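You operate a simulated robot arm through the tools that you are given. There is no shell and no other tool. Be economical: measure what you need, move in short steps, check, and stop when the job is done.

Carry out the task below with a simulated robot arm. There is one attempt and no reset: what you move stays moved.

JOB
Take the copper filter and leave it on top of the pale lens. Then take the red drum cap and leave it on the back of the steel bench. Then take the orange guard and leave it on the white frameless panel. Then fetch the red primer can and stand it on the back of the steel bench. Then open the dark grey drawer, take the red rubber pad on the top of the test bench and put it away in the inside of the dark grey drawer and shut the drawer again. Then take the silver filter on the top of the test bench and put it away on the blue shelf of the dosing cart. Then take the brass filter on the back of the steel bench and put it away on the blue shelf of the dosing cart. Do these in the order given. Set down upright: red primer can.

Only the result counts: the job must be done as asked and must still hold three seconds after the hand-in. Knocking over, shifting, dropping, spilling or breaking anything else fails it. A push-on lid holds only when it is set on centred and level and pressed home; a screw cap is set on level and turned clockwise until tight.

ROBOT AND FRAMES
A 7-joint arm with a vacuum gripper on a trunk, on a base that drives. Base frame: it is fixed to the floor where the robot stands at the start and does not move with it; the origin is under the middle of the robot, x ahead of it, y to its left, z up; the surface under the hand at the start is at about z = 850. Lengths are in mm, angles in degrees, forces in N, time in s.
Its first joint turns from -166.0 to 166.0 degrees. Places, roughly: back of the steel bench [1000, 500, 800]; blue shelf of the dosing cart (49x19 cm) [-2180, 1220, 800]; brass filter [1000, 500, 1000]; copper filter [1000, 0, 1000]; dark grey drawer [-600, 3100, 700]; frameless panel (30x20x1 cm) [1100, -2300, 900]; inside of the dark grey drawer [-500, 3100, 700]; orange guard (6x5x3 cm) [1100, -1900, 900]; pale lens (6x6x4 cm) [1000, 200, 900]; red drum cap (5x5x3 cm) [500, 100, 900]; red primer can [1000, -2000, 1000]; red rubber pad (4x3x2 cm) [900, -2100, 900]; silver filter [1000, -2000, 1000]. Payload 1.06 kg.
Tool frame: the origin (TCP) lies in the middle of the cups' lips, and z points out of the cups. The gripper has 1 cup of 24 mm across, covering 24 by 24 mm (tool x, y); the bellows give 8 mm. With the vacuum on, a cup seals on a smooth face that it is pressed against (1 to 4 N); it does not hold porous or soft things. The pull reaches 23 N.
Orientation is that of the tool frame in the base frame, as a unit quaternion [w, x, y, z]. With the cups facing straight down, the tool's x points along the base's -x, its y along +y and its z along -z.

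CONTROLS
- The arm moves only by the tool jog_arm. Its argument "increments" is a list of rows, each an object of numbers (a shift or turn left out is 0, a gripper value left out holds the last): "ax", "ay", "az": the turn, a rotation vector about the base's x, y, z in degrees; "x", "y", "z": the shift along the base's x, y, z in mm; "vacuum": the vacuum: 1 switches it on, 0 off. In form: [{"ax": .., "ay": .., "az": .., "x": .., "y": .., "z": .., "vacuum": ..}, ...]. A call has 1 to 20 rows; each row is the pose to reach, as a shift and turn from the pose commanded when the call began. A row lasts 0.2 s, in which the tool goes at most 50 mm and 8.6 degrees; a call with a longer step from one row to the next is refused whole, and so is a gripper value outside its range. Where a pose cannot be reached the arm comes as near as it can. A force on the tool above 40 N (or 10 N above the force at the start of the call, whichever is more), or a blocked arm, ends the call early, and 0.2 s more pass. The pull builds up within a second once a cup has sealed. Time passes only in rows, and 0.2 s behind the last, so rows that repeat a pose give it time. The reply holds the time, the measured pose of the TCP, the force on the tool along the base axes and the pull of the vacuum, in the units named above and with some noise, with the torque about the TCP (base axes, N m) and any sound that the robot's microphone picked up, and new pictures: "views" is both (left out), scene, wrist or none.
- Cameras (640 x 400 px; columns grow to the right, rows downward): "scene" is now at [174.3, 216.3, 1464.9]; the picture's right is [0.09, -1.00, 0.00], its down [-0.78, -0.07, -0.62] and it looks along [0.61, 0.05, -0.79] (base axes); focal length 295 px, centre (320, 200). "wrist" rides on the gripper at [78, 19, -96] in the tool frame; the picture's right is [-0.24, 0.97, 0.00], its down [-0.71, -0.17, -0.69] and it looks along [-0.67, -0.16, 0.73] (tool axes); focal length 243 px, centre (320, 200). There is no depth. A picture from a camera that has moved, and an enlarged one, comes with that camera's place and axes in the base frame and with its lens.
- base_move(legs): drives the robot by 1 to 6 legs, each [ahead, left, turn to the left] in mm, mm and degrees, along the robot's own axes; the way and the turn of a leg run together, so that a leg with both is an arc; at most 1500 mm and 180 degrees a leg. The arm and the cameras ride along, it lands a little off, and it stops where it bumps. It gives what a move gives, and a new picture of the scene camera.
- turn_head(pan, tilt): turns the head with the scene camera to pan (to the left, within 120 degrees either way) and tilt (down, from -29 to 69), counted from straight ahead of the robot. It gives what a move gives, and a new picture of the scene camera.
- zoom(camera, box): a new picture of the part [left, top, right, bottom] of that camera's present view, enlarged. No time passes.
- finish_job(): hands the job in; it is judged then, once.

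Go step by step. Nothing tells you exact positions but the pictures and the camera data: compare them with the known pose of the tool, close in by small moves and look again before you grip or let go. The budget is 483 turns and 360 pictures, counting those below and the enlarged ones. Unless the task says otherwise, let go and move clear before handing in, and close with one line.

The tools are called after "Emit:" as a command line: name --argument value ..., lists and objects as JSON in quotes. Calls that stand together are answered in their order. jog_arm: Moves the arm, as the interface text tells. Its arguments: {"type":"object","properties":{"increments":{"type":"array","items":{"type":"object","properties":{"ax":{"type":"number"},"ay":{"type":"number"},"az":{"type":"number"},"x":{"type":"number"},"y":{"type":"number"},"z":{"type":"number"},"vacuum":{"type":"number"}}}},"views":{"type":"string","enum":["both","scene","wrist","none"]}},"required":["increments"]} The other tools are called the same way: base_move (legs) drives the base; turn_head (pan, tilt) turns the head that bears the scene camera; zoom (camera, box) takes an enlarged picture of a part of a camera's view; finish_job () hands the job in.

At the start:

```text
time_s: 0.0
ee_pos: [566.3, 78.1, 1141.5]
tool_rot: [0.0, 0.0, 1.0, 0.0]
ft_force: [0.0, -0.1, -0.4]
torque: [-0.03, 0.01, -0.02]
pull: 0.0
robot x, y, heading: [-1.4, -1.4, 0.1]
head pan, tilt: [5.1, 51.9]
```

scene: 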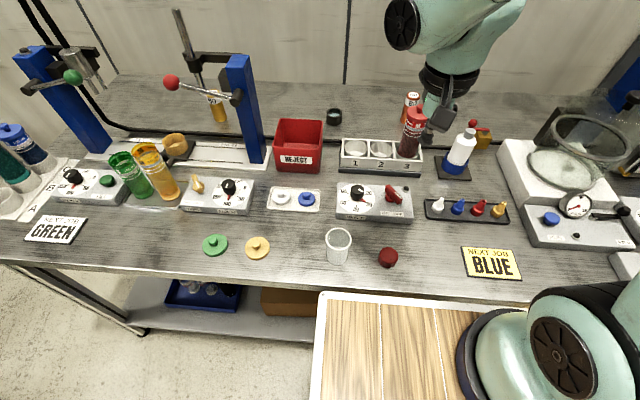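
wrist: 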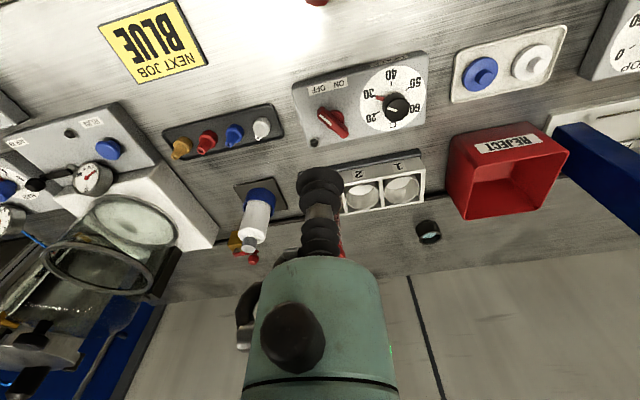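

I see the steel bench with many items; the red drum cap seems to be at about (490, 88). I'll enlarge the back of the bench to identify the copper filter, the lens and the brass filter.

Emit:
zoom --camera "scene" --box '[300, 70, 520, 210]'

Emit:
zoom --camera "scene" --box '[100, 60, 320, 200]'

```text
2.86 times, centred on (410, 140) of scene
camera zoom: at [174.3, 216.3, 1464.9], right [0.09, -1.0, 0.0], down [-0.78, -0.07, -0.62], along [0.61, 0.05, -0.79], focal length 844 px, centre (63, 371)
```

zoom: 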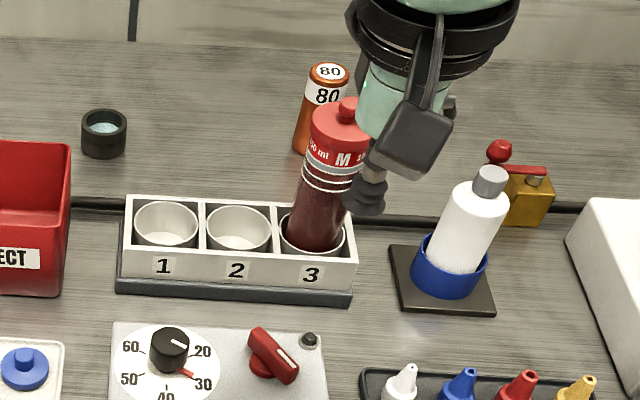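

```text
2.86 times, centred on (210, 130) of scene
camera zoom: at [174.3, 216.3, 1464.9], right [0.09, -1.0, 0.0], down [-0.78, -0.07, -0.62], along [0.61, 0.05, -0.79], focal length 844 px, centre (634, 400)
```

zoom: 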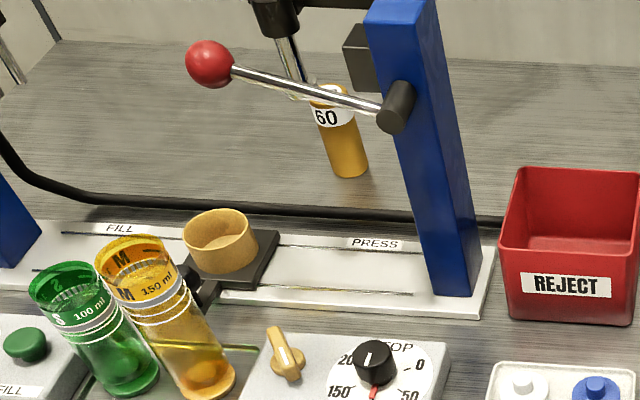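

The copper filter ("80") is at about (1015, -5), with its top near z 940. The lens is at about (981, 238). I'll look downward to see the base clearance, as the filter is slightly out of reach.

Emit:
turn_head --pan 0 --tilt 69

```text
time_s: 0.8
ee_pos: [565.2, 78.7, 1140.9]
tool_rot: [0.0, 0.0, 1.0, 0.0]
ft_force: [-0.6, -0.7, -0.3]
torque: [-0.02, -0.01, 0.0]
pull: 0.1
robot x, y, heading: [-0.8, -1.2, -0.1]
head pan, tilt: [0.0, 68.8]
camera scene: at [155.4, 209.7, 1445.5], right [0.0, -1.0, 0.0], down [-0.93, 0.0, -0.36], along [0.36, 0.0, -0.93], focal length 295 px, centre (320, 200)
```

scene: 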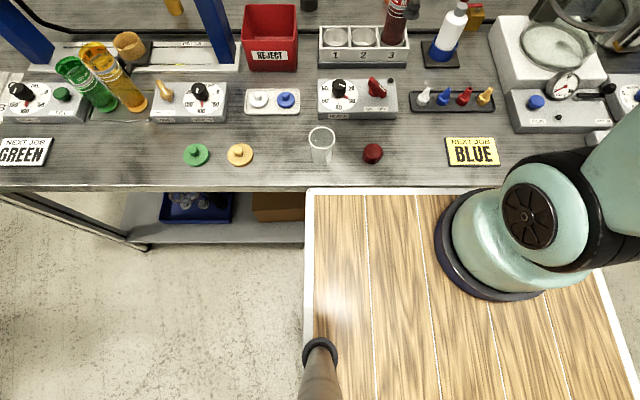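

The wooden deck belongs to the robot and sits close to the bench edge. I'll test the reach by moving the arm above the filter while staying high.

Emit:
jog_arm --increments '[{"x": 45, "y": -8}, {"x": 90, "y": -16}, {"x": 135, "y": -25}, {"x": 180, "y": -33}, {"x": 225, "y": -42}, {"x": 270, "y": -50}, {"x": 315, "y": -58}, {"x": 360, "y": -67}, {"x": 400, "y": -75}, {"x": 440, "y": -82}, {"x": 440, "y": -82}]' --views "wrist"

Emit:
turn_head --pan 0 --tilt 40

```text
time_s: 3.2
ee_pos: [1005.1, -4.5, 1142.0]
tool_rot: [-0.001, 0.0, 1.0, 0.001]
ft_force: [0.0, -0.2, 0.1]
torque: [-0.01, 0.01, -0.01]
pull: 0.1
robot x, y, heading: [-1.7, 0.1, -0.0]
head pan, tilt: [0.0, 68.8]
camera wrist: at [927.1, 13.5, 1237.5], right [0.24, 0.97, 0.0], down [0.71, -0.17, 0.68], along [0.67, -0.16, -0.73], focal length 243 px, centre (320, 200)
```

wrist: 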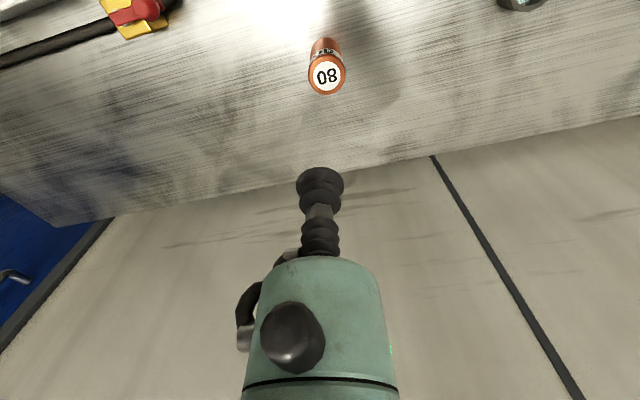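

```text
time_s: 4.1
ee_pos: [1005.7, -5.0, 1142.4]
tool_rot: [0.0, 0.0, 1.0, 0.001]
ft_force: [-0.4, 0.6, -0.2]
torque: [0.0, -0.02, 0.03]
pull: 0.1
robot x, y, heading: [-1.3, -1.5, 0.3]
head pan, tilt: [0.0, 40.0]
camera scene: at [184.5, 209.7, 1481.5], right [0.0, -1.0, 0.0], down [-0.64, 0.0, -0.77], along [0.77, 0.0, -0.64], focal length 295 px, centre (320, 200)
```

scene: 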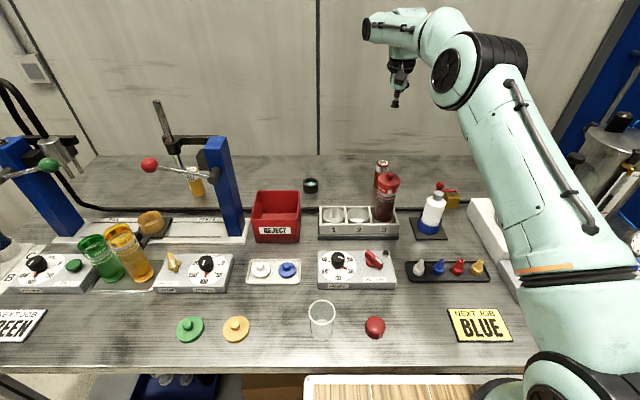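

The arm reaches this spot. The filter top is at about (1014, 1, 941), so I'll descend to just above it and check.

Emit:
jog_arm --increments '[{"x": 9, "y": 5, "z": -45}, {"x": 9, "y": 5, "z": -90}, {"x": 9, "y": 5, "z": -135}, {"x": 9, "y": 5, "z": -170}, {"x": 9, "y": 5, "z": -170}]' --views "wrist"

```text
time_s: 5.3
ee_pos: [1016.4, -0.0, 970.0]
tool_rot: [0.0, 0.0, 1.0, -0.001]
ft_force: [-0.4, 0.2, -0.4]
torque: [0.02, -0.02, 0.01]
pull: 0.0
robot x, y, heading: [3.6, 1.9, -0.0]
head pan, tilt: [0.0, 40.0]
camera wrist: at [936.3, 18.6, 1066.3], right [0.24, 0.97, 0.0], down [0.71, -0.17, 0.69], along [0.67, -0.16, -0.73], focal length 243 px, centre (320, 200)
```

wrist: 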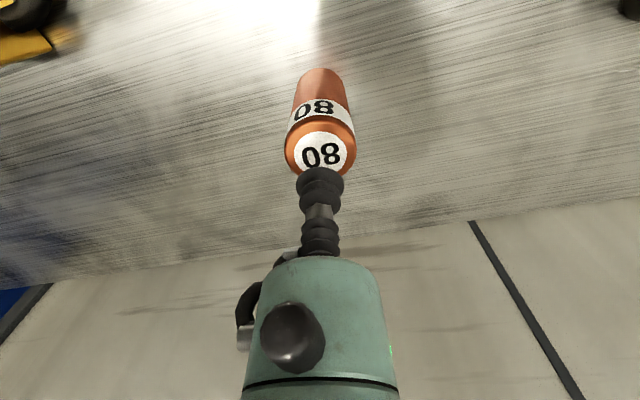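

Aligned. I'll lower with the vacuum on until light contact.

Emit:
jog_arm --increments '[{"x": -1, "z": -15, "vacuum": 1}, {"x": -1, "z": -25}, {"x": -1, "z": -30}, {"x": -1, "z": -33}, {"x": -1, "z": -33}, {"x": -1, "z": -33}]' --views "none"

```text
time_s: 6.7
ee_pos: [1013.4, 0.9, 939.9]
tool_rot: [0.001, 0.0, 1.0, 0.0]
ft_force: [5.0, 0.2, 20.1]
torque: [0.01, -0.01, -0.02]
pull: 22.8
robot x, y, heading: [0.2, 4.3, -0.2]
head pan, tilt: [0.0, 40.0]
```

The cup has sealed. I'll lift and move partway toward the lens to look.

Emit:
jog_arm --increments '[{"z": 10}, {"z": 40}, {"z": 80}, {"z": 110}, {"x": -6, "y": 45, "z": 110}, {"x": -12, "y": 90, "z": 110}, {"x": -18, "y": 130, "z": 110}, {"x": -18, "y": 130, "z": 110}]'

```text
time_s: 8.5
ee_pos: [996.5, 130.4, 1047.7]
tool_rot: [0.0, 0.0, 1.0, 0.001]
ft_force: [0.2, 0.0, -1.3]
torque: [0.03, -0.04, 0.02]
pull: 23.0
robot x, y, heading: [3.8, 0.4, -0.1]
head pan, tilt: [0.0, 40.0]
camera scene: at [184.5, 209.7, 1481.6], right [0.0, -1.0, 0.0], down [-0.64, 0.0, -0.77], along [0.77, 0.0, -0.64], focal length 295 px, centre (320, 200)
camera wrist: at [917.2, 148.2, 1143.6], right [0.23, 0.97, 0.0], down [0.71, -0.17, 0.68], along [0.67, -0.16, -0.73], focal length 243 px, centre (320, 200)
```

scene: 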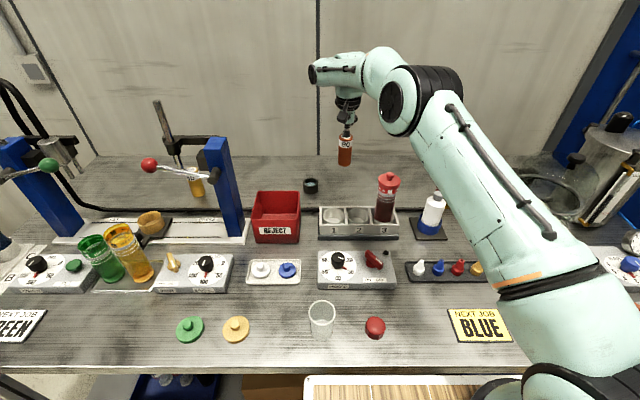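
wrist: 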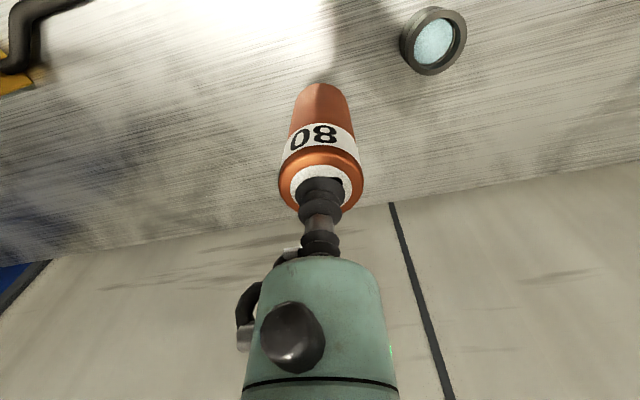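

Emit:
zoom --camera "wrist" --box '[380, 0, 492, 90]'

Emit:
zoom --camera "scene" --box '[285, 165, 335, 205]'

```text
4.44 times, centred on (436, 45) of wrist
camera zoom: at [917.2, 148.2, 1143.6], right [0.23, 0.97, 0.0], down [0.71, -0.17, 0.68], along [0.67, -0.16, -0.73], focal length 1078 px, centre (-196, 889)
```

zoom: 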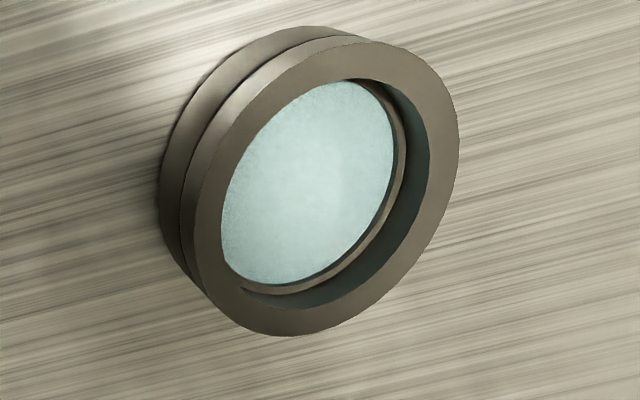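

```text
10.00 times, centred on (310, 185) of scene
camera zoom: at [184.5, 209.7, 1481.6], right [0.0, -1.0, 0.0], down [-0.64, 0.0, -0.77], along [0.77, 0.0, -0.64], focal length 2954 px, centre (420, 350)
```

zoom: 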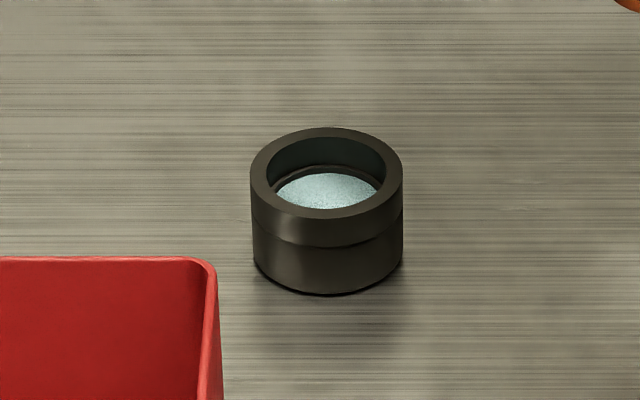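

The lens is a ring of about 55 mm with a recessed glass, centred at about (989, 241). I'll move above it, keeping clearance, and check from both cameras.

Emit:
jog_arm --increments '[{"x": -2, "y": 40}, {"x": -5, "y": 80}, {"x": -8, "y": 111}, {"x": -8, "y": 111, "z": -30}, {"x": -8, "y": 111, "z": -45}, {"x": -8, "y": 111, "z": -45}]' --views "none"

Emit:
zoom --camera "scene" --box '[280, 120, 360, 205]'

Emit:
zoom --camera "wrist" --box '[240, 40, 400, 220]'

```text
time_s: 9.9
ee_pos: [987.5, 242.4, 1004.3]
tool_rot: [0.0, 0.0, 1.0, 0.0]
ft_force: [-0.1, 0.0, -1.4]
torque: [-0.01, 0.01, 0.01]
pull: 23.3
robot x, y, heading: [2.0, 2.9, -0.3]
head pan, tilt: [0.0, 40.0]
```

```text
4.71 times, centred on (320, 162) of scene
camera zoom: at [184.5, 209.7, 1481.6], right [0.0, -1.0, 0.0], down [-0.64, 0.0, -0.77], along [0.77, 0.0, -0.64], focal length 1390 px, centre (320, 376)
```

zoom: 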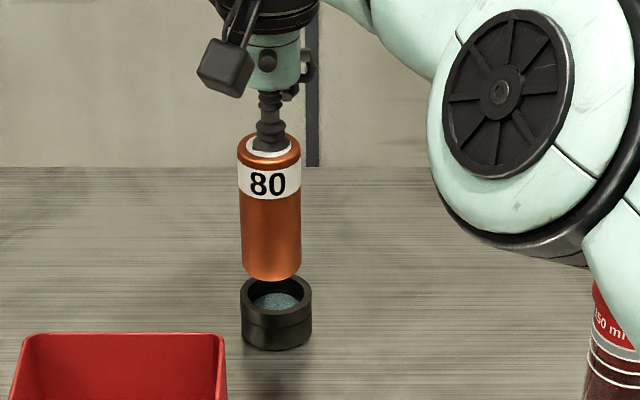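

```text
2.22 times, centred on (320, 130) of wrist
camera zoom: at [909.1, 260.2, 1098.8], right [0.24, 0.97, 0.0], down [0.71, -0.17, 0.69], along [0.67, -0.16, -0.73], focal length 539 px, centre (320, 356)
```

zoom: 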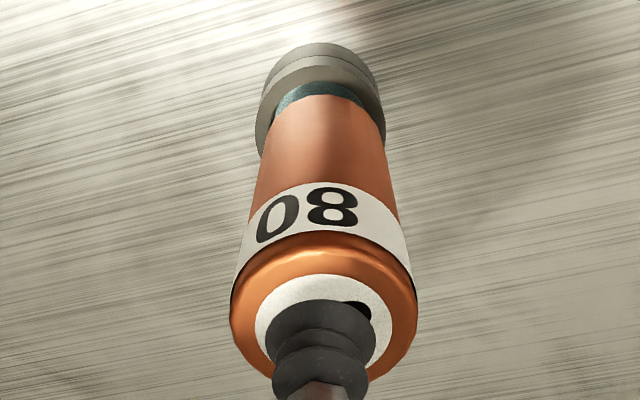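

The filter is nearly above the ring, so I'll correct by (+2, -2) and lower carefully.

Emit:
jog_arm --increments '[{"x": 2, "y": -2, "z": 0}, {"x": 2, "y": -2, "z": -12}, {"x": 2, "y": -2, "z": -20}, {"x": 2, "y": -2, "z": -24}, {"x": 2, "y": -2, "z": -24}]' --views "none"

Emit:
zoom --camera "scene" --box '[280, 120, 360, 205]'

```text
time_s: 11.1
ee_pos: [988.1, 240.4, 980.0]
tool_rot: [0.0, 0.0, 1.0, 0.001]
ft_force: [0.8, 0.7, -0.8]
torque: [-0.01, -0.01, 0.0]
pull: 22.9
robot x, y, heading: [0.3, -3.5, -0.0]
head pan, tilt: [0.0, 40.0]
```

```text
4.71 times, centred on (320, 162) of scene
camera zoom: at [184.6, 209.7, 1481.6], right [0.0, -1.0, 0.0], down [-0.64, 0.0, -0.77], along [0.77, 0.0, -0.64], focal length 1390 px, centre (320, 376)
```

zoom: 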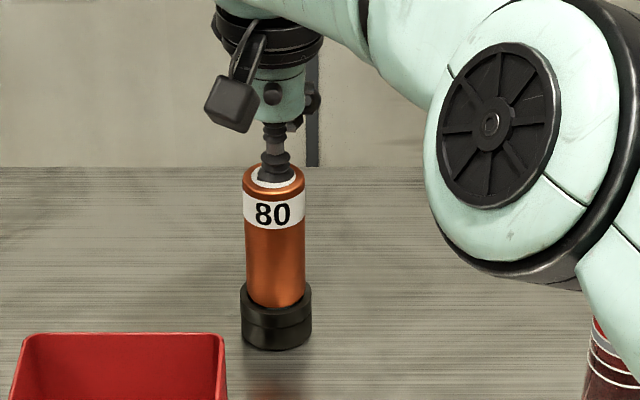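

Emit:
jog_arm --increments '[{"z": -3}, {"z": -5}, {"z": -7}, {"z": -8}, {"z": -8}]' --views "none"

Emit:
zoom --camera "scene" --box '[280, 120, 360, 205]'

```text
time_s: 12.3
ee_pos: [989.7, 240.4, 973.1]
tool_rot: [0.0, 0.001, 1.0, 0.0]
ft_force: [1.9, -0.1, 24.5]
torque: [0.0, 0.02, 0.0]
pull: 22.7
robot x, y, heading: [-1.7, -0.5, -0.2]
head pan, tilt: [0.0, 40.0]
```

```text
4.71 times, centred on (320, 162) of scene
camera zoom: at [183.5, 209.4, 1481.8], right [0.0, -1.0, 0.0], down [-0.64, 0.0, -0.77], along [0.77, 0.0, -0.64], focal length 1390 px, centre (320, 376)
```

zoom: 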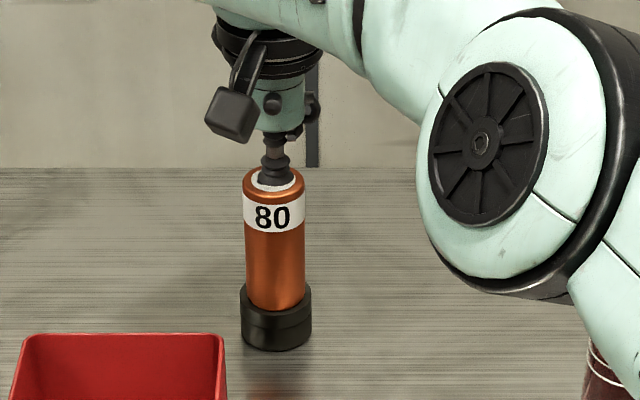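

It is seated. I'll ease off, release and rise.

Emit:
jog_arm --increments '[{"z": 2}, {"z": 2, "vacuum": 0}, {"z": 2}, {"z": 2}, {"z": 2}, {"z": 6}, {"z": 20}, {"z": 60}, {"z": 100}]'

```text
time_s: 14.3
ee_pos: [988.1, 240.4, 1074.3]
tool_rot: [0.002, -0.001, 1.0, -0.001]
ft_force: [-0.9, 1.0, 0.8]
torque: [-0.09, -0.02, -0.01]
pull: 0.0
robot x, y, heading: [1.8, -2.2, 0.0]
head pan, tilt: [0.0, 40.0]
camera scene: at [183.5, 210.6, 1481.6], right [0.0, -1.0, 0.0], down [-0.64, 0.0, -0.77], along [0.77, 0.0, -0.64], focal length 295 px, centre (320, 200)
camera wrist: at [909.7, 259.1, 1168.4], right [0.23, 0.97, 0.0], down [0.71, -0.17, 0.69], along [0.67, -0.16, -0.73], focal length 243 px, centre (320, 200)
```

scene: 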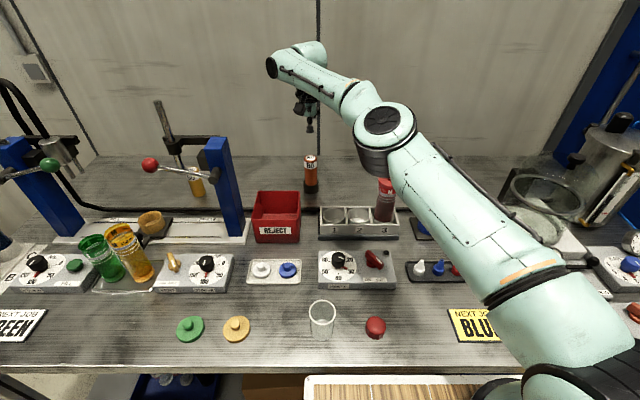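
wrist: 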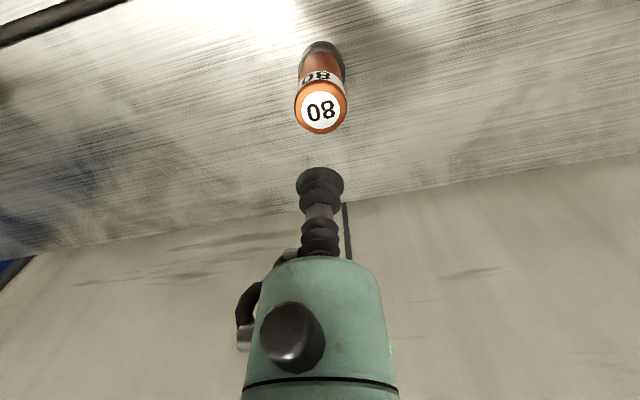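

The copper filter stands on the lens. Next is the red drum cap; I'll enlarge it and move back toward it at height.

Emit:
zoom --camera "scene" --box '[335, 300, 415, 350]'

Emit:
jog_arm --increments '[{"x": -30, "y": -5, "z": 30}, {"x": -70, "y": -15, "z": 50}, {"x": -115, "y": -30, "z": 60}, {"x": -160, "y": -44, "z": 60}, {"x": -205, "y": -58, "z": 60}, {"x": -250, "y": -72, "z": 60}, {"x": -295, "y": -86, "z": 60}, {"x": -340, "y": -100, "z": 50}, {"x": -380, "y": -114, "z": 30}, {"x": -420, "y": -128, "z": 10}, {"x": -460, "y": -140, "z": -10}, {"x": -490, "y": -152, "z": -40}, {"x": -490, "y": -152, "z": -60}, {"x": -490, "y": -152, "z": -60}]'

```text
8.00 times, centred on (375, 325) of scene
camera zoom: at [183.5, 210.6, 1481.6], right [0.0, -1.0, 0.0], down [-0.64, 0.0, -0.77], along [0.77, 0.0, -0.64], focal length 2364 px, centre (-120, -800)
```

zoom: 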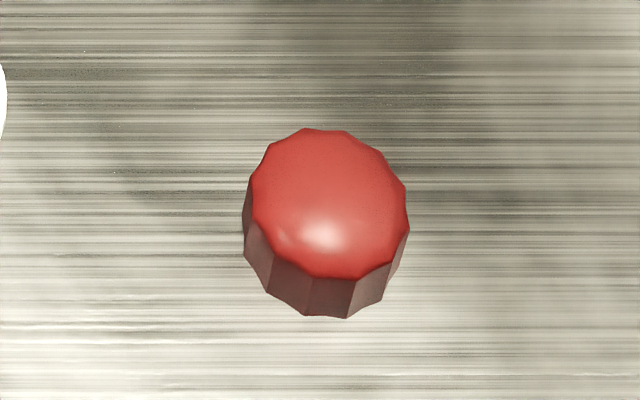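

```text
time_s: 17.3
ee_pos: [499.6, 87.2, 1011.4]
tool_rot: [0.0, 0.0, 1.0, 0.0]
ft_force: [0.6, -0.2, -0.1]
torque: [0.0, 0.02, 0.0]
pull: 0.2
robot x, y, heading: [0.2, -1.5, -0.2]
head pan, tilt: [0.0, 40.0]
camera scene: at [184.5, 209.6, 1481.6], right [0.0, -1.0, 0.0], down [-0.64, 0.0, -0.77], along [0.77, 0.0, -0.64], focal length 295 px, centre (320, 200)
camera wrist: at [421.2, 104.9, 1105.9], right [0.24, 0.97, 0.0], down [0.71, -0.17, 0.69], along [0.67, -0.16, -0.73], focal length 243 px, centre (320, 200)
```

scene: 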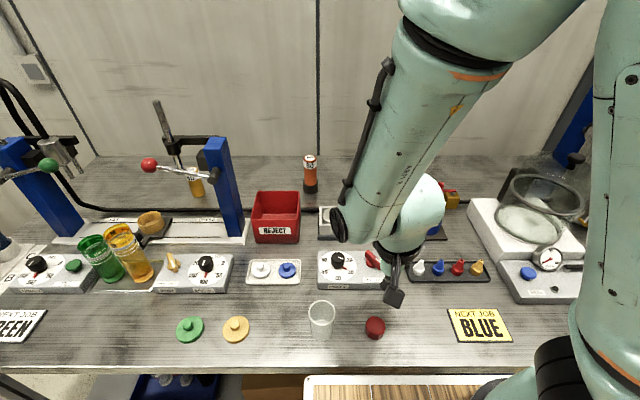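
wrist: 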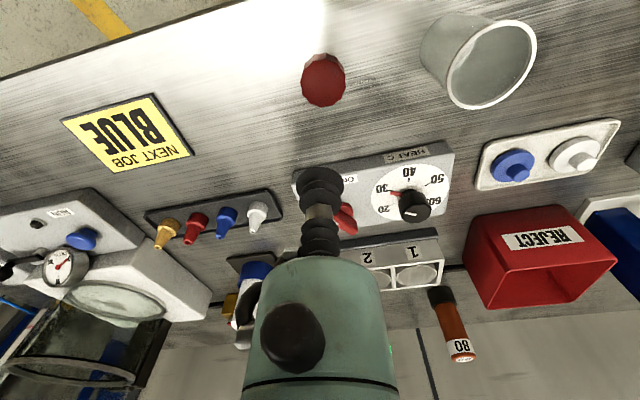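

The cap is at about (489, 91). I'll move above it.

Emit:
jog_arm --increments '[{"x": -10, "y": 4, "z": -40}, {"x": -10, "y": 4, "z": -80}, {"x": -10, "y": 4, "z": -105}, {"x": -10, "y": 4, "z": -105}]' --views "wrist"

```text
time_s: 18.3
ee_pos: [489.0, 92.0, 906.9]
tool_rot: [0.0, 0.0, 1.0, 0.0]
ft_force: [-0.6, 0.1, -1.1]
torque: [-0.01, 0.01, 0.0]
pull: 0.1
robot x, y, heading: [-0.4, -1.3, -0.2]
head pan, tilt: [0.0, 40.0]
camera wrist: at [410.6, 109.9, 1002.1], right [0.24, 0.97, 0.0], down [0.71, -0.17, 0.68], along [0.67, -0.16, -0.73], focal length 243 px, centre (320, 200)
```

wrist: 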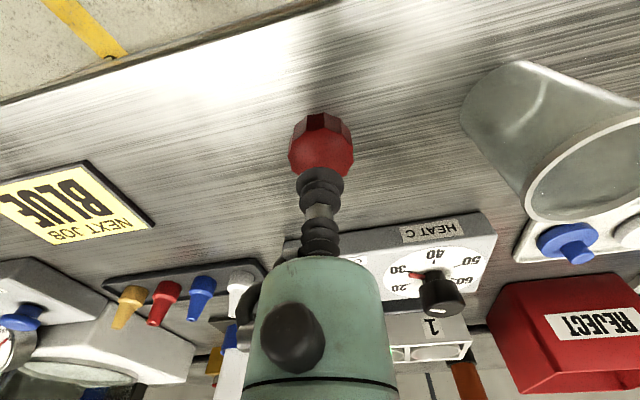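

Emit:
jog_arm --increments '[{"z": -15, "vacuum": 1}, {"z": -24}, {"z": -28}, {"z": -31}, {"z": -31}, {"z": -31}]' --views "none"

```text
time_s: 19.7
ee_pos: [490.1, 91.3, 875.8]
tool_rot: [0.0, 0.0, 1.0, 0.0]
ft_force: [-0.7, 0.2, 2.4]
torque: [0.01, -0.09, -0.01]
pull: 23.3
robot x, y, heading: [-1.2, -0.4, -0.1]
head pan, tilt: [0.0, 40.0]
```

Sealed. I'll lift the cap and carry it to the back of the bench at about (985, 120).

Emit:
jog_arm --increments '[{"z": 20}, {"z": 65}, {"z": 110}, {"z": 155}, {"z": 200}, {"x": 40, "y": 2, "z": 225}, {"x": 85, "y": 5, "z": 235}, {"x": 130, "y": 8, "z": 235}, {"x": 175, "y": 10, "z": 235}, {"x": 220, "y": 12, "z": 235}, {"x": 265, "y": 14, "z": 235}, {"x": 310, "y": 16, "z": 235}, {"x": 355, "y": 20, "z": 235}, {"x": 400, "y": 24, "z": 235}, {"x": 445, "y": 28, "z": 220}, {"x": 480, "y": 29, "z": 190}, {"x": 495, "y": 29, "z": 150}, {"x": 495, "y": 29, "z": 110}, {"x": 495, "y": 29, "z": 70}, {"x": 495, "y": 29, "z": 70}]'

```text
time_s: 23.9
ee_pos: [984.8, 121.2, 944.5]
tool_rot: [-0.001, 0.0, 1.0, 0.0]
ft_force: [-0.4, 0.1, -0.6]
torque: [0.01, -0.04, 0.01]
pull: 22.7
robot x, y, heading: [1.3, 0.7, -0.1]
head pan, tilt: [0.0, 40.0]
camera scene: at [184.4, 209.7, 1481.6], right [0.0, -1.0, 0.0], down [-0.64, 0.0, -0.77], along [0.77, 0.0, -0.64], focal length 295 px, centre (320, 200)
camera wrist: at [906.1, 139.5, 1040.9], right [0.24, 0.97, 0.0], down [0.71, -0.17, 0.69], along [0.67, -0.16, -0.73], focal length 243 px, centre (320, 200)
```

scene: 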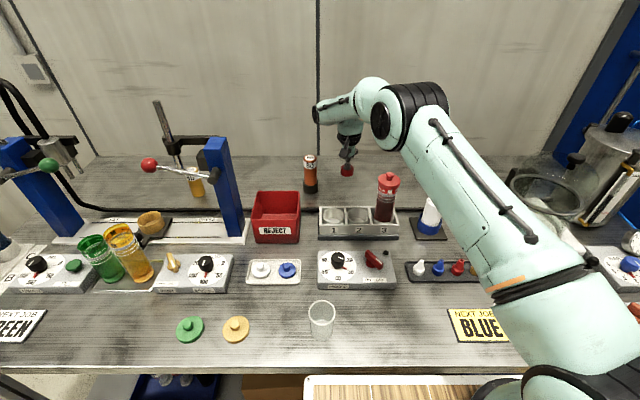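
wrist: 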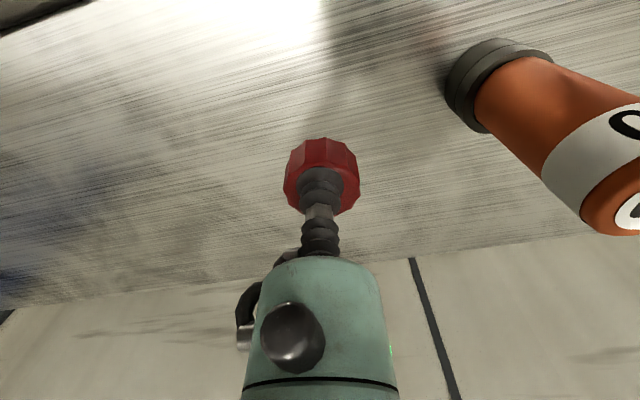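

The spot is clear, so I'll lower the cap.

Emit:
jog_arm --increments '[{"z": -40}, {"z": -60}, {"z": -65}, {"z": -68}, {"z": -70}, {"z": -70}]' --views "none"

```text
time_s: 25.3
ee_pos: [983.5, 120.9, 875.8]
tool_rot: [0.001, 0.0, 1.0, 0.0]
ft_force: [-0.1, 0.3, 1.9]
torque: [-0.01, -0.07, 0.0]
pull: 23.0
robot x, y, heading: [1.2, -1.2, 0.2]
head pan, tilt: [0.0, 40.0]
```

Contact is light, so I'll release and rise.

Emit:
jog_arm --increments '[{"vacuum": 0}, {}, {}, {"z": 3}, {"z": 15}, {"z": 60}, {"z": 105}, {"z": 150}, {"z": 195}, {"z": 230}]'

```text
time_s: 27.5
ee_pos: [983.0, 119.4, 1107.6]
tool_rot: [0.0, 0.0, 1.0, 0.0]
ft_force: [0.5, 0.0, -1.1]
torque: [0.03, 0.03, -0.01]
pull: 0.0
robot x, y, heading: [-0.2, -1.3, -0.0]
head pan, tilt: [0.0, 40.0]
camera scene: at [184.8, 209.8, 1481.6], right [0.0, -1.0, 0.0], down [-0.64, 0.0, -0.77], along [0.77, 0.0, -0.64], focal length 295 px, centre (320, 200)
camera wrist: at [906.2, 138.7, 1202.2], right [0.24, 0.97, 0.0], down [0.71, -0.17, 0.68], along [0.67, -0.16, -0.73], focal length 243 px, centre (320, 200)
```

scene: 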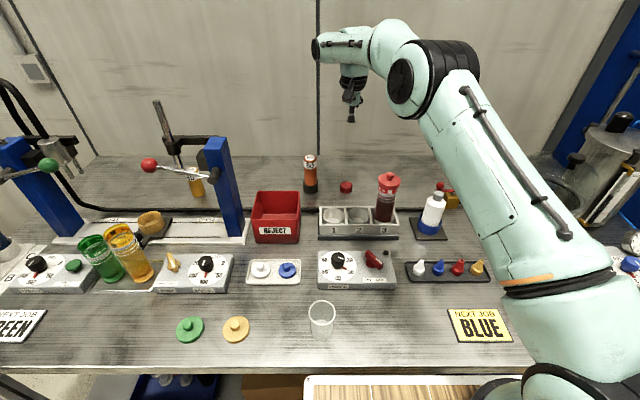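
wrist: 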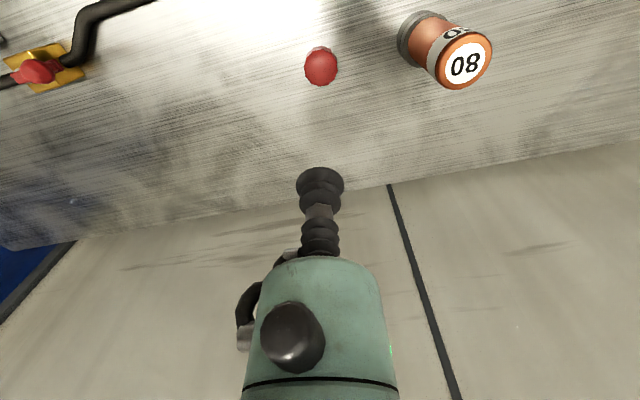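

The cap stands on the back of the bench. I'll retract the arm and look to the right, where the test bench should be.

Emit:
jog_arm --increments '[{"x": -40, "z": 30}, {"x": -85, "y": -10, "z": 50}, {"x": -130, "y": -20, "z": 70}, {"x": -175, "y": -30, "z": 90}, {"x": -220, "y": -40, "z": 110}, {"x": -265, "y": -50, "z": 110}, {"x": -310, "y": -60, "z": 110}, {"x": -355, "y": -70, "z": 110}, {"x": -400, "y": -80, "z": 110}, {"x": -445, "y": -90, "z": 110}, {"x": -480, "y": -110, "z": 110}, {"x": -480, "y": -120, "z": 110}]' --views "none"

Emit:
turn_head --pan -75 --tilt 25

```text
refused: row 2 steps farther than a row can; nothing moved
```

```text
time_s: 29.0
ee_pos: [983.1, 121.6, 1106.6]
tool_rot: [0.001, 0.001, 1.0, -0.001]
ft_force: [0.1, 0.5, -0.2]
torque: [-0.01, 0.04, -0.02]
pull: 0.0
robot x, y, heading: [2.4, -0.9, 0.1]
head pan, tilt: [-75.0, 25.0]
camera scene: at [123.4, 120.7, 1504.9], right [-0.97, -0.26, 0.0], down [-0.11, 0.41, -0.91], along [0.24, -0.88, -0.42], focal length 295 px, centre (320, 200)
```

scene: 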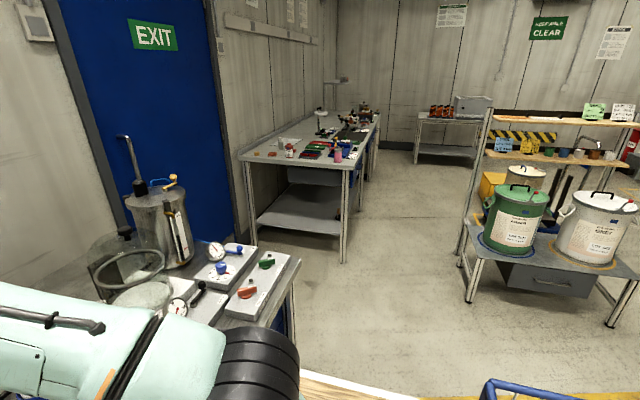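

I see the test bench to the right, with its front edge near x≈470 and y from about -1800 onward. A table with cans is to the right rear. I'll retract the arm in smaller steps, then look down at the clearance.

Emit:
jog_arm --increments '[{"x": -35, "z": 25}, {"x": -75, "y": -10, "z": 45}, {"x": -115, "y": -20, "z": 65}, {"x": -155, "y": -30, "z": 80}, {"x": -195, "y": -40, "z": 95}, {"x": -238, "y": -50, "z": 105}, {"x": -282, "y": -60, "z": 110}, {"x": -326, "y": -70, "z": 110}, {"x": -370, "y": -80, "z": 110}, {"x": -414, "y": -90, "z": 110}, {"x": -450, "y": -110, "z": 110}, {"x": -480, "y": -120, "z": 110}, {"x": -480, "y": -120, "z": 110}]' --views "none"

Emit:
turn_head --pan -60 --tilt 60

Emit:
turn_head --pan -110 --tilt 45

```text
time_s: 31.8
ee_pos: [505.0, 0.7, 1214.3]
tool_rot: [0.0, 0.0, 1.0, 0.0]
ft_force: [0.6, -0.9, -0.1]
torque: [0.0, 0.04, -0.01]
pull: 0.1
robot x, y, heading: [0.8, -1.0, -0.2]
head pan, tilt: [-75.0, 25.0]
```

```text
time_s: 32.8
ee_pos: [505.4, -0.0, 1215.5]
tool_rot: [0.0, 0.0, 1.0, 0.0]
ft_force: [0.1, 0.1, 0.3]
torque: [-0.02, -0.02, 0.01]
pull: 0.1
robot x, y, heading: [-0.9, 2.1, -0.3]
head pan, tilt: [-60.0, 60.0]
camera scene: at [132.8, 151.9, 1454.9], right [-0.87, -0.5, 0.0], down [-0.43, 0.75, -0.5], along [0.25, -0.43, -0.87], focal length 295 px, centre (320, 200)
```

scene: 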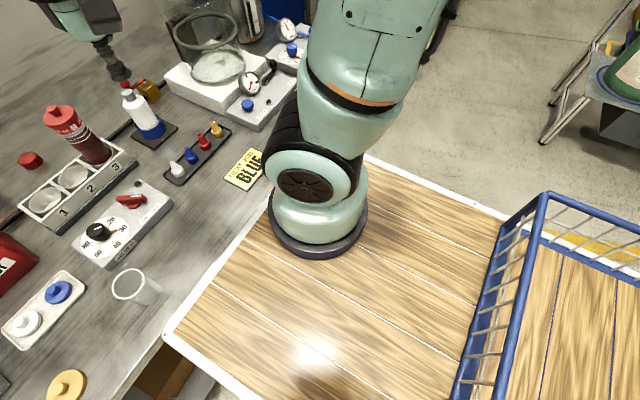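

```text
time_s: 34.0
ee_pos: [505.8, 0.4, 1215.9]
tool_rot: [0.0, 0.0, 1.0, 0.001]
ft_force: [1.1, 0.4, -0.8]
torque: [0.01, -0.02, -0.04]
pull: 0.1
robot x, y, heading: [3.7, -2.8, 0.2]
head pan, tilt: [-110.0, 45.0]
camera scene: at [71.7, 133.3, 1474.3], right [-0.94, 0.34, 0.0], down [0.24, 0.66, -0.71], along [-0.24, -0.66, -0.71], focal length 295 px, centre (320, 200)
```

scene: 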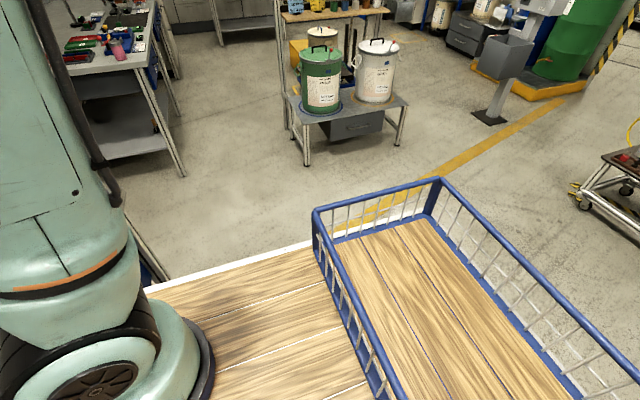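

The robot has a deck and a blue basket behind the arm. I need to know its length before driving, so I'll look backward on both sides.

Emit:
turn_head --pan -120 --tilt 69

Emit:
turn_head --pan 120 --tilt 45

```text
time_s: 34.9
ee_pos: [504.3, 0.3, 1214.5]
tool_rot: [0.0, 0.0, 1.0, 0.0]
ft_force: [0.2, 0.0, -0.9]
torque: [0.02, 0.01, -0.01]
pull: 0.1
robot x, y, heading: [-1.1, 0.8, 0.1]
head pan, tilt: [-120.0, 68.8]
camera scene: at [71.5, 161.2, 1445.6], right [-0.87, 0.5, 0.0], down [0.47, 0.81, -0.36], along [-0.18, -0.31, -0.93], focal length 295 px, centre (320, 200)
```

scene: 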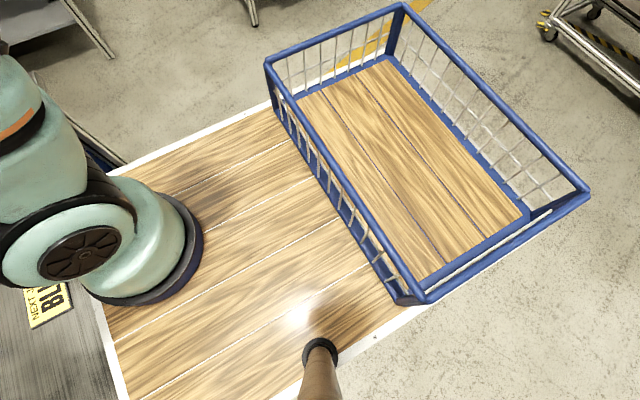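

```text
time_s: 38.3
ee_pos: [505.1, 0.7, 1215.1]
tool_rot: [0.0, 0.0, 1.0, 0.0]
ft_force: [0.5, -0.8, 0.9]
torque: [-0.02, 0.03, 0.0]
pull: 0.0
robot x, y, heading: [0.1, 1.2, 0.0]
head pan, tilt: [120.0, 45.0]
camera scene: at [58.8, 280.1, 1474.4], right [0.87, 0.5, 0.0], down [0.35, -0.61, -0.71], along [-0.35, 0.61, -0.71], focal length 295 px, centre (320, 200)
```

scene: 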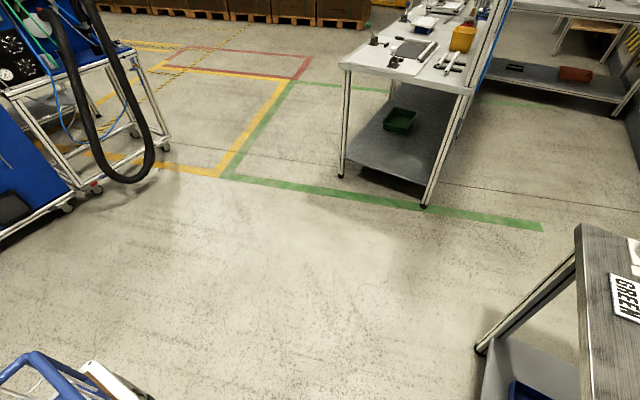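

Deck size is about x -330 to 345 and y ±230, so sliding right along the benches at heading 0 fits between bench and can table. I'll face the head forward-right, drive half the way and check.

Emit:
turn_head --pan -30 --tilt 38

Emit:
base_move --legs '[[0, -1100, 0]]'

```text
time_s: 40.6
ee_pos: [504.4, -0.3, 1214.9]
tool_rot: [0.0, 0.0, 1.0, 0.0]
ft_force: [0.0, 0.1, 0.3]
torque: [-0.01, -0.02, 0.01]
pull: 0.0
robot x, y, heading: [-0.7, -1.2, 0.1]
head pan, tilt: [-30.0, 38.0]
camera scene: at [174.2, 166.6, 1484.6], right [-0.5, -0.87, 0.0], down [-0.53, 0.31, -0.79], along [0.68, -0.39, -0.62], focal length 295 px, centre (320, 200)
```

scene: 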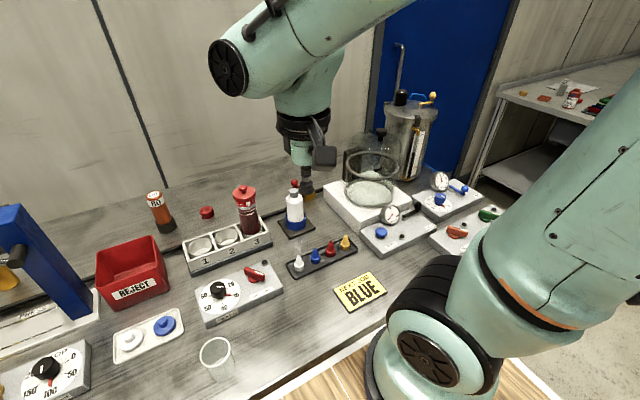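

```text
time_s: 46.2
ee_pos: [500.8, -1102.9, 1214.0]
tool_rot: [0.0, 0.004, 1.0, 0.001]
ft_force: [-0.2, -0.4, 0.1]
torque: [0.03, 0.01, 0.03]
pull: 0.0
robot x, y, heading: [-6.9, -1101.6, -0.2]
head pan, tilt: [-30.0, 38.0]
camera scene: at [171.6, -935.6, 1484.6], right [-0.51, -0.86, 0.0], down [-0.53, 0.31, -0.79], along [0.68, -0.4, -0.62], focal length 295 px, centre (320, 200)
```

scene: 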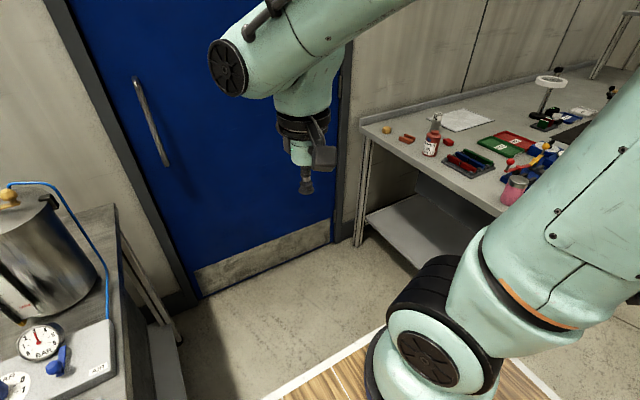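

I'll continue toward the test bench.

Emit:
base_move --legs '[[20, -950, 0]]'

Emit:
turn_head --pan -5 --tilt 38

```text
time_s: 51.2
ee_pos: [511.6, -2063.1, 1215.7]
tool_rot: [0.0, 0.007, 1.0, 0.0]
ft_force: [-0.8, 0.0, 0.2]
torque: [0.0, -0.02, 0.01]
pull: 0.0
robot x, y, heading: [5.7, -2057.1, -0.5]
head pan, tilt: [-30.0, 38.0]
camera scene: at [183.0, -1892.3, 1484.6], right [-0.51, -0.86, 0.0], down [-0.53, 0.31, -0.79], along [0.68, -0.4, -0.62], focal length 295 px, centre (320, 200)
```

scene: 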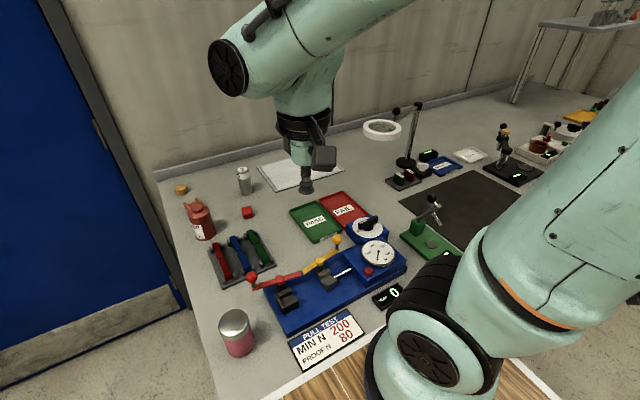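

```text
time_s: 52.1
ee_pos: [510.0, -2061.8, 1216.2]
tool_rot: [0.0, 0.005, 1.0, 0.0]
ft_force: [0.1, -0.5, -0.6]
torque: [0.01, 0.01, 0.0]
pull: 0.1
robot x, y, heading: [6.0, -2054.5, -0.6]
head pan, tilt: [-5.0, 38.0]
camera scene: at [194.6, -1856.9, 1484.6], right [-0.1, -0.99, 0.0], down [-0.61, 0.06, -0.79], along [0.78, -0.08, -0.62], focal length 295 px, centre (320, 200)
```

scene: 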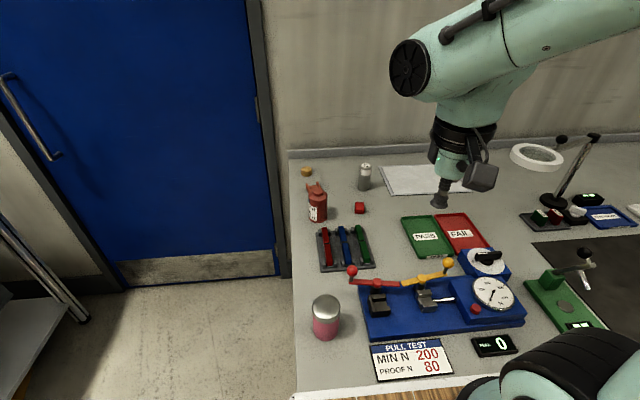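

Emit:
zoom --camera "scene" --box '[285, 150, 485, 275]'

```text
3.20 times, centred on (385, 212) of scene
camera zoom: at [194.6, -1856.9, 1484.6], right [-0.1, -0.99, 0.0], down [-0.61, 0.06, -0.79], along [0.78, -0.08, -0.62], focal length 945 px, centre (112, 160)
```

zoom: 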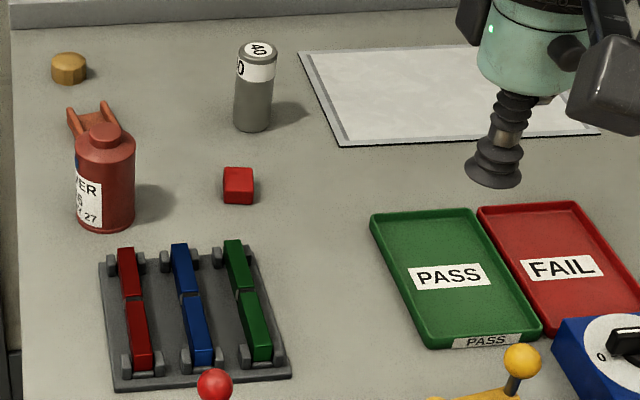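

The orange guard is the bracket-like piece behind the red primer can, at about (1065, -1921). The silver filter is near (1036, -2102), the red pad near (922, -2060), and the white panel is at the back. I'll bring the wrist camera over the guard for a closer look.

Emit:
jog_arm --increments '[{"x": 48, "y": 10, "z": -5}, {"x": 96, "y": 22, "z": -8}, {"x": 144, "y": 34, "z": -10}, {"x": 190, "y": 48, "z": -12}, {"x": 236, "y": 62, "z": -15}, {"x": 282, "y": 76, "z": -20}, {"x": 328, "y": 90, "z": -25}, {"x": 374, "y": 104, "z": -30}, {"x": 420, "y": 118, "z": -35}, {"x": 464, "y": 130, "z": -40}, {"x": 500, "y": 140, "z": -50}, {"x": 530, "y": 140, "z": -60}, {"x": 550, "y": 140, "z": -65}, {"x": 550, "y": 140, "z": -65}]'

```text
time_s: 55.1
ee_pos: [1016.9, -1937.4, 1154.4]
tool_rot: [-0.001, 0.006, 1.0, 0.0]
ft_force: [0.0, -0.8, 0.0]
torque: [-0.02, -0.02, -0.03]
pull: 0.0
out of reach, approached as far as the arm can: row 11, 12, 13, 14
robot x, y, heading: [5.5, -2054.7, -0.6]
head pan, tilt: [-5.0, 38.0]
camera scene: at [194.6, -1856.6, 1484.6], right [-0.1, -0.99, 0.0], down [-0.61, 0.06, -0.79], along [0.78, -0.08, -0.62], focal length 295 px, centre (320, 200)
camera wrist: at [938.1, -1918.8, 1250.2], right [0.25, 0.97, 0.0], down [0.71, -0.18, 0.68], along [0.66, -0.17, -0.73], focal length 243 px, centre (320, 200)
```

scene: 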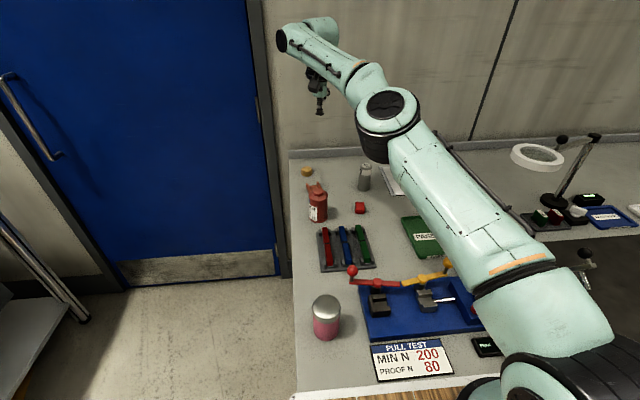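
wrist: 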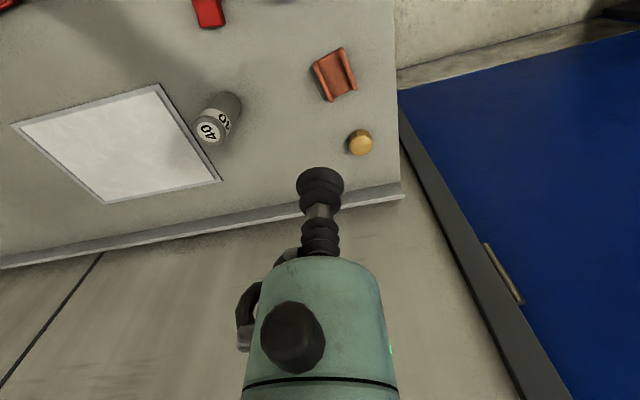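

Emit:
zoom --camera "wrist" --box '[280, 30, 400, 110]'

Emit:
zoom --camera "scene" --box '[290, 160, 370, 230]'

```text
5.00 times, centred on (340, 70) of wrist
camera zoom: at [938.1, -1918.8, 1250.2], right [0.25, 0.97, 0.0], down [0.71, -0.18, 0.68], along [0.66, -0.17, -0.73], focal length 1213 px, centre (220, 850)
```

zoom: 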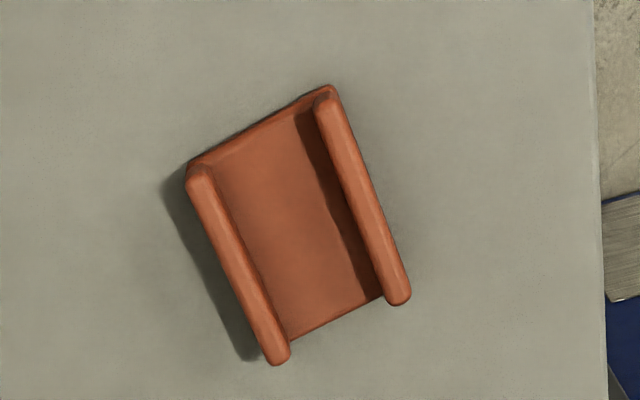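

```text
5.71 times, centred on (330, 195) of scene
camera zoom: at [194.6, -1856.6, 1484.6], right [-0.1, -0.99, 0.0], down [-0.61, 0.06, -0.79], along [0.78, -0.08, -0.62], focal length 1688 px, centre (263, 229)
```

zoom: 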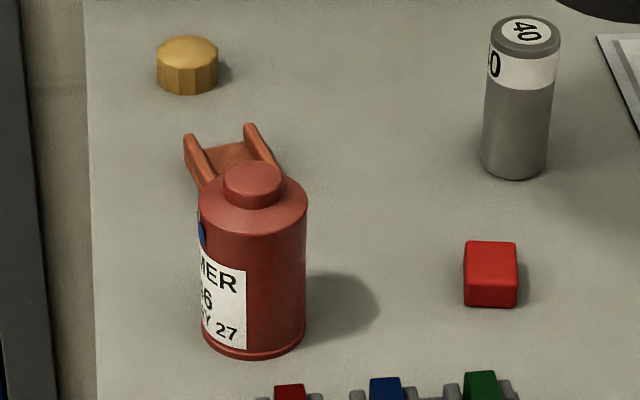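

The guard is a U-channel of about 50×60 mm, so the cup can grip its inner floor. I need the robot a bit closer, so I'll check the deck-to-bench gap first.

Emit:
turn_head --pan 0 --tilt 69

```text
time_s: 56.1
ee_pos: [1016.1, -1938.6, 1154.7]
tool_rot: [0.0, 0.007, 1.0, 0.001]
ft_force: [-0.5, 0.9, 0.1]
torque: [0.03, 0.0, 0.02]
pull: 0.0
robot x, y, heading: [10.0, -2056.8, -0.5]
head pan, tilt: [0.0, 68.8]
camera scene: at [164.8, -1848.9, 1445.5], right [-0.01, -1.0, 0.0], down [-0.93, 0.01, -0.36], along [0.36, 0.0, -0.93], focal length 295 px, centre (320, 200)
```

scene: 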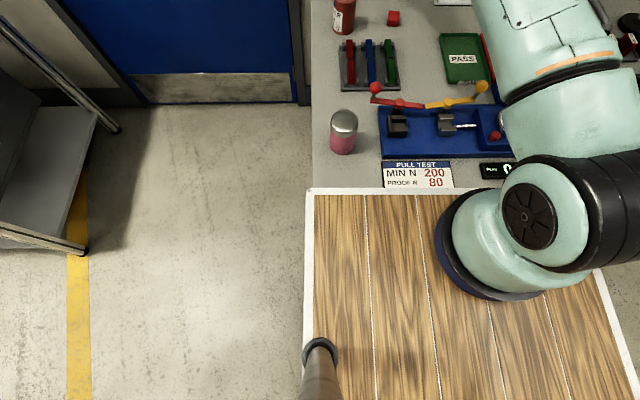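

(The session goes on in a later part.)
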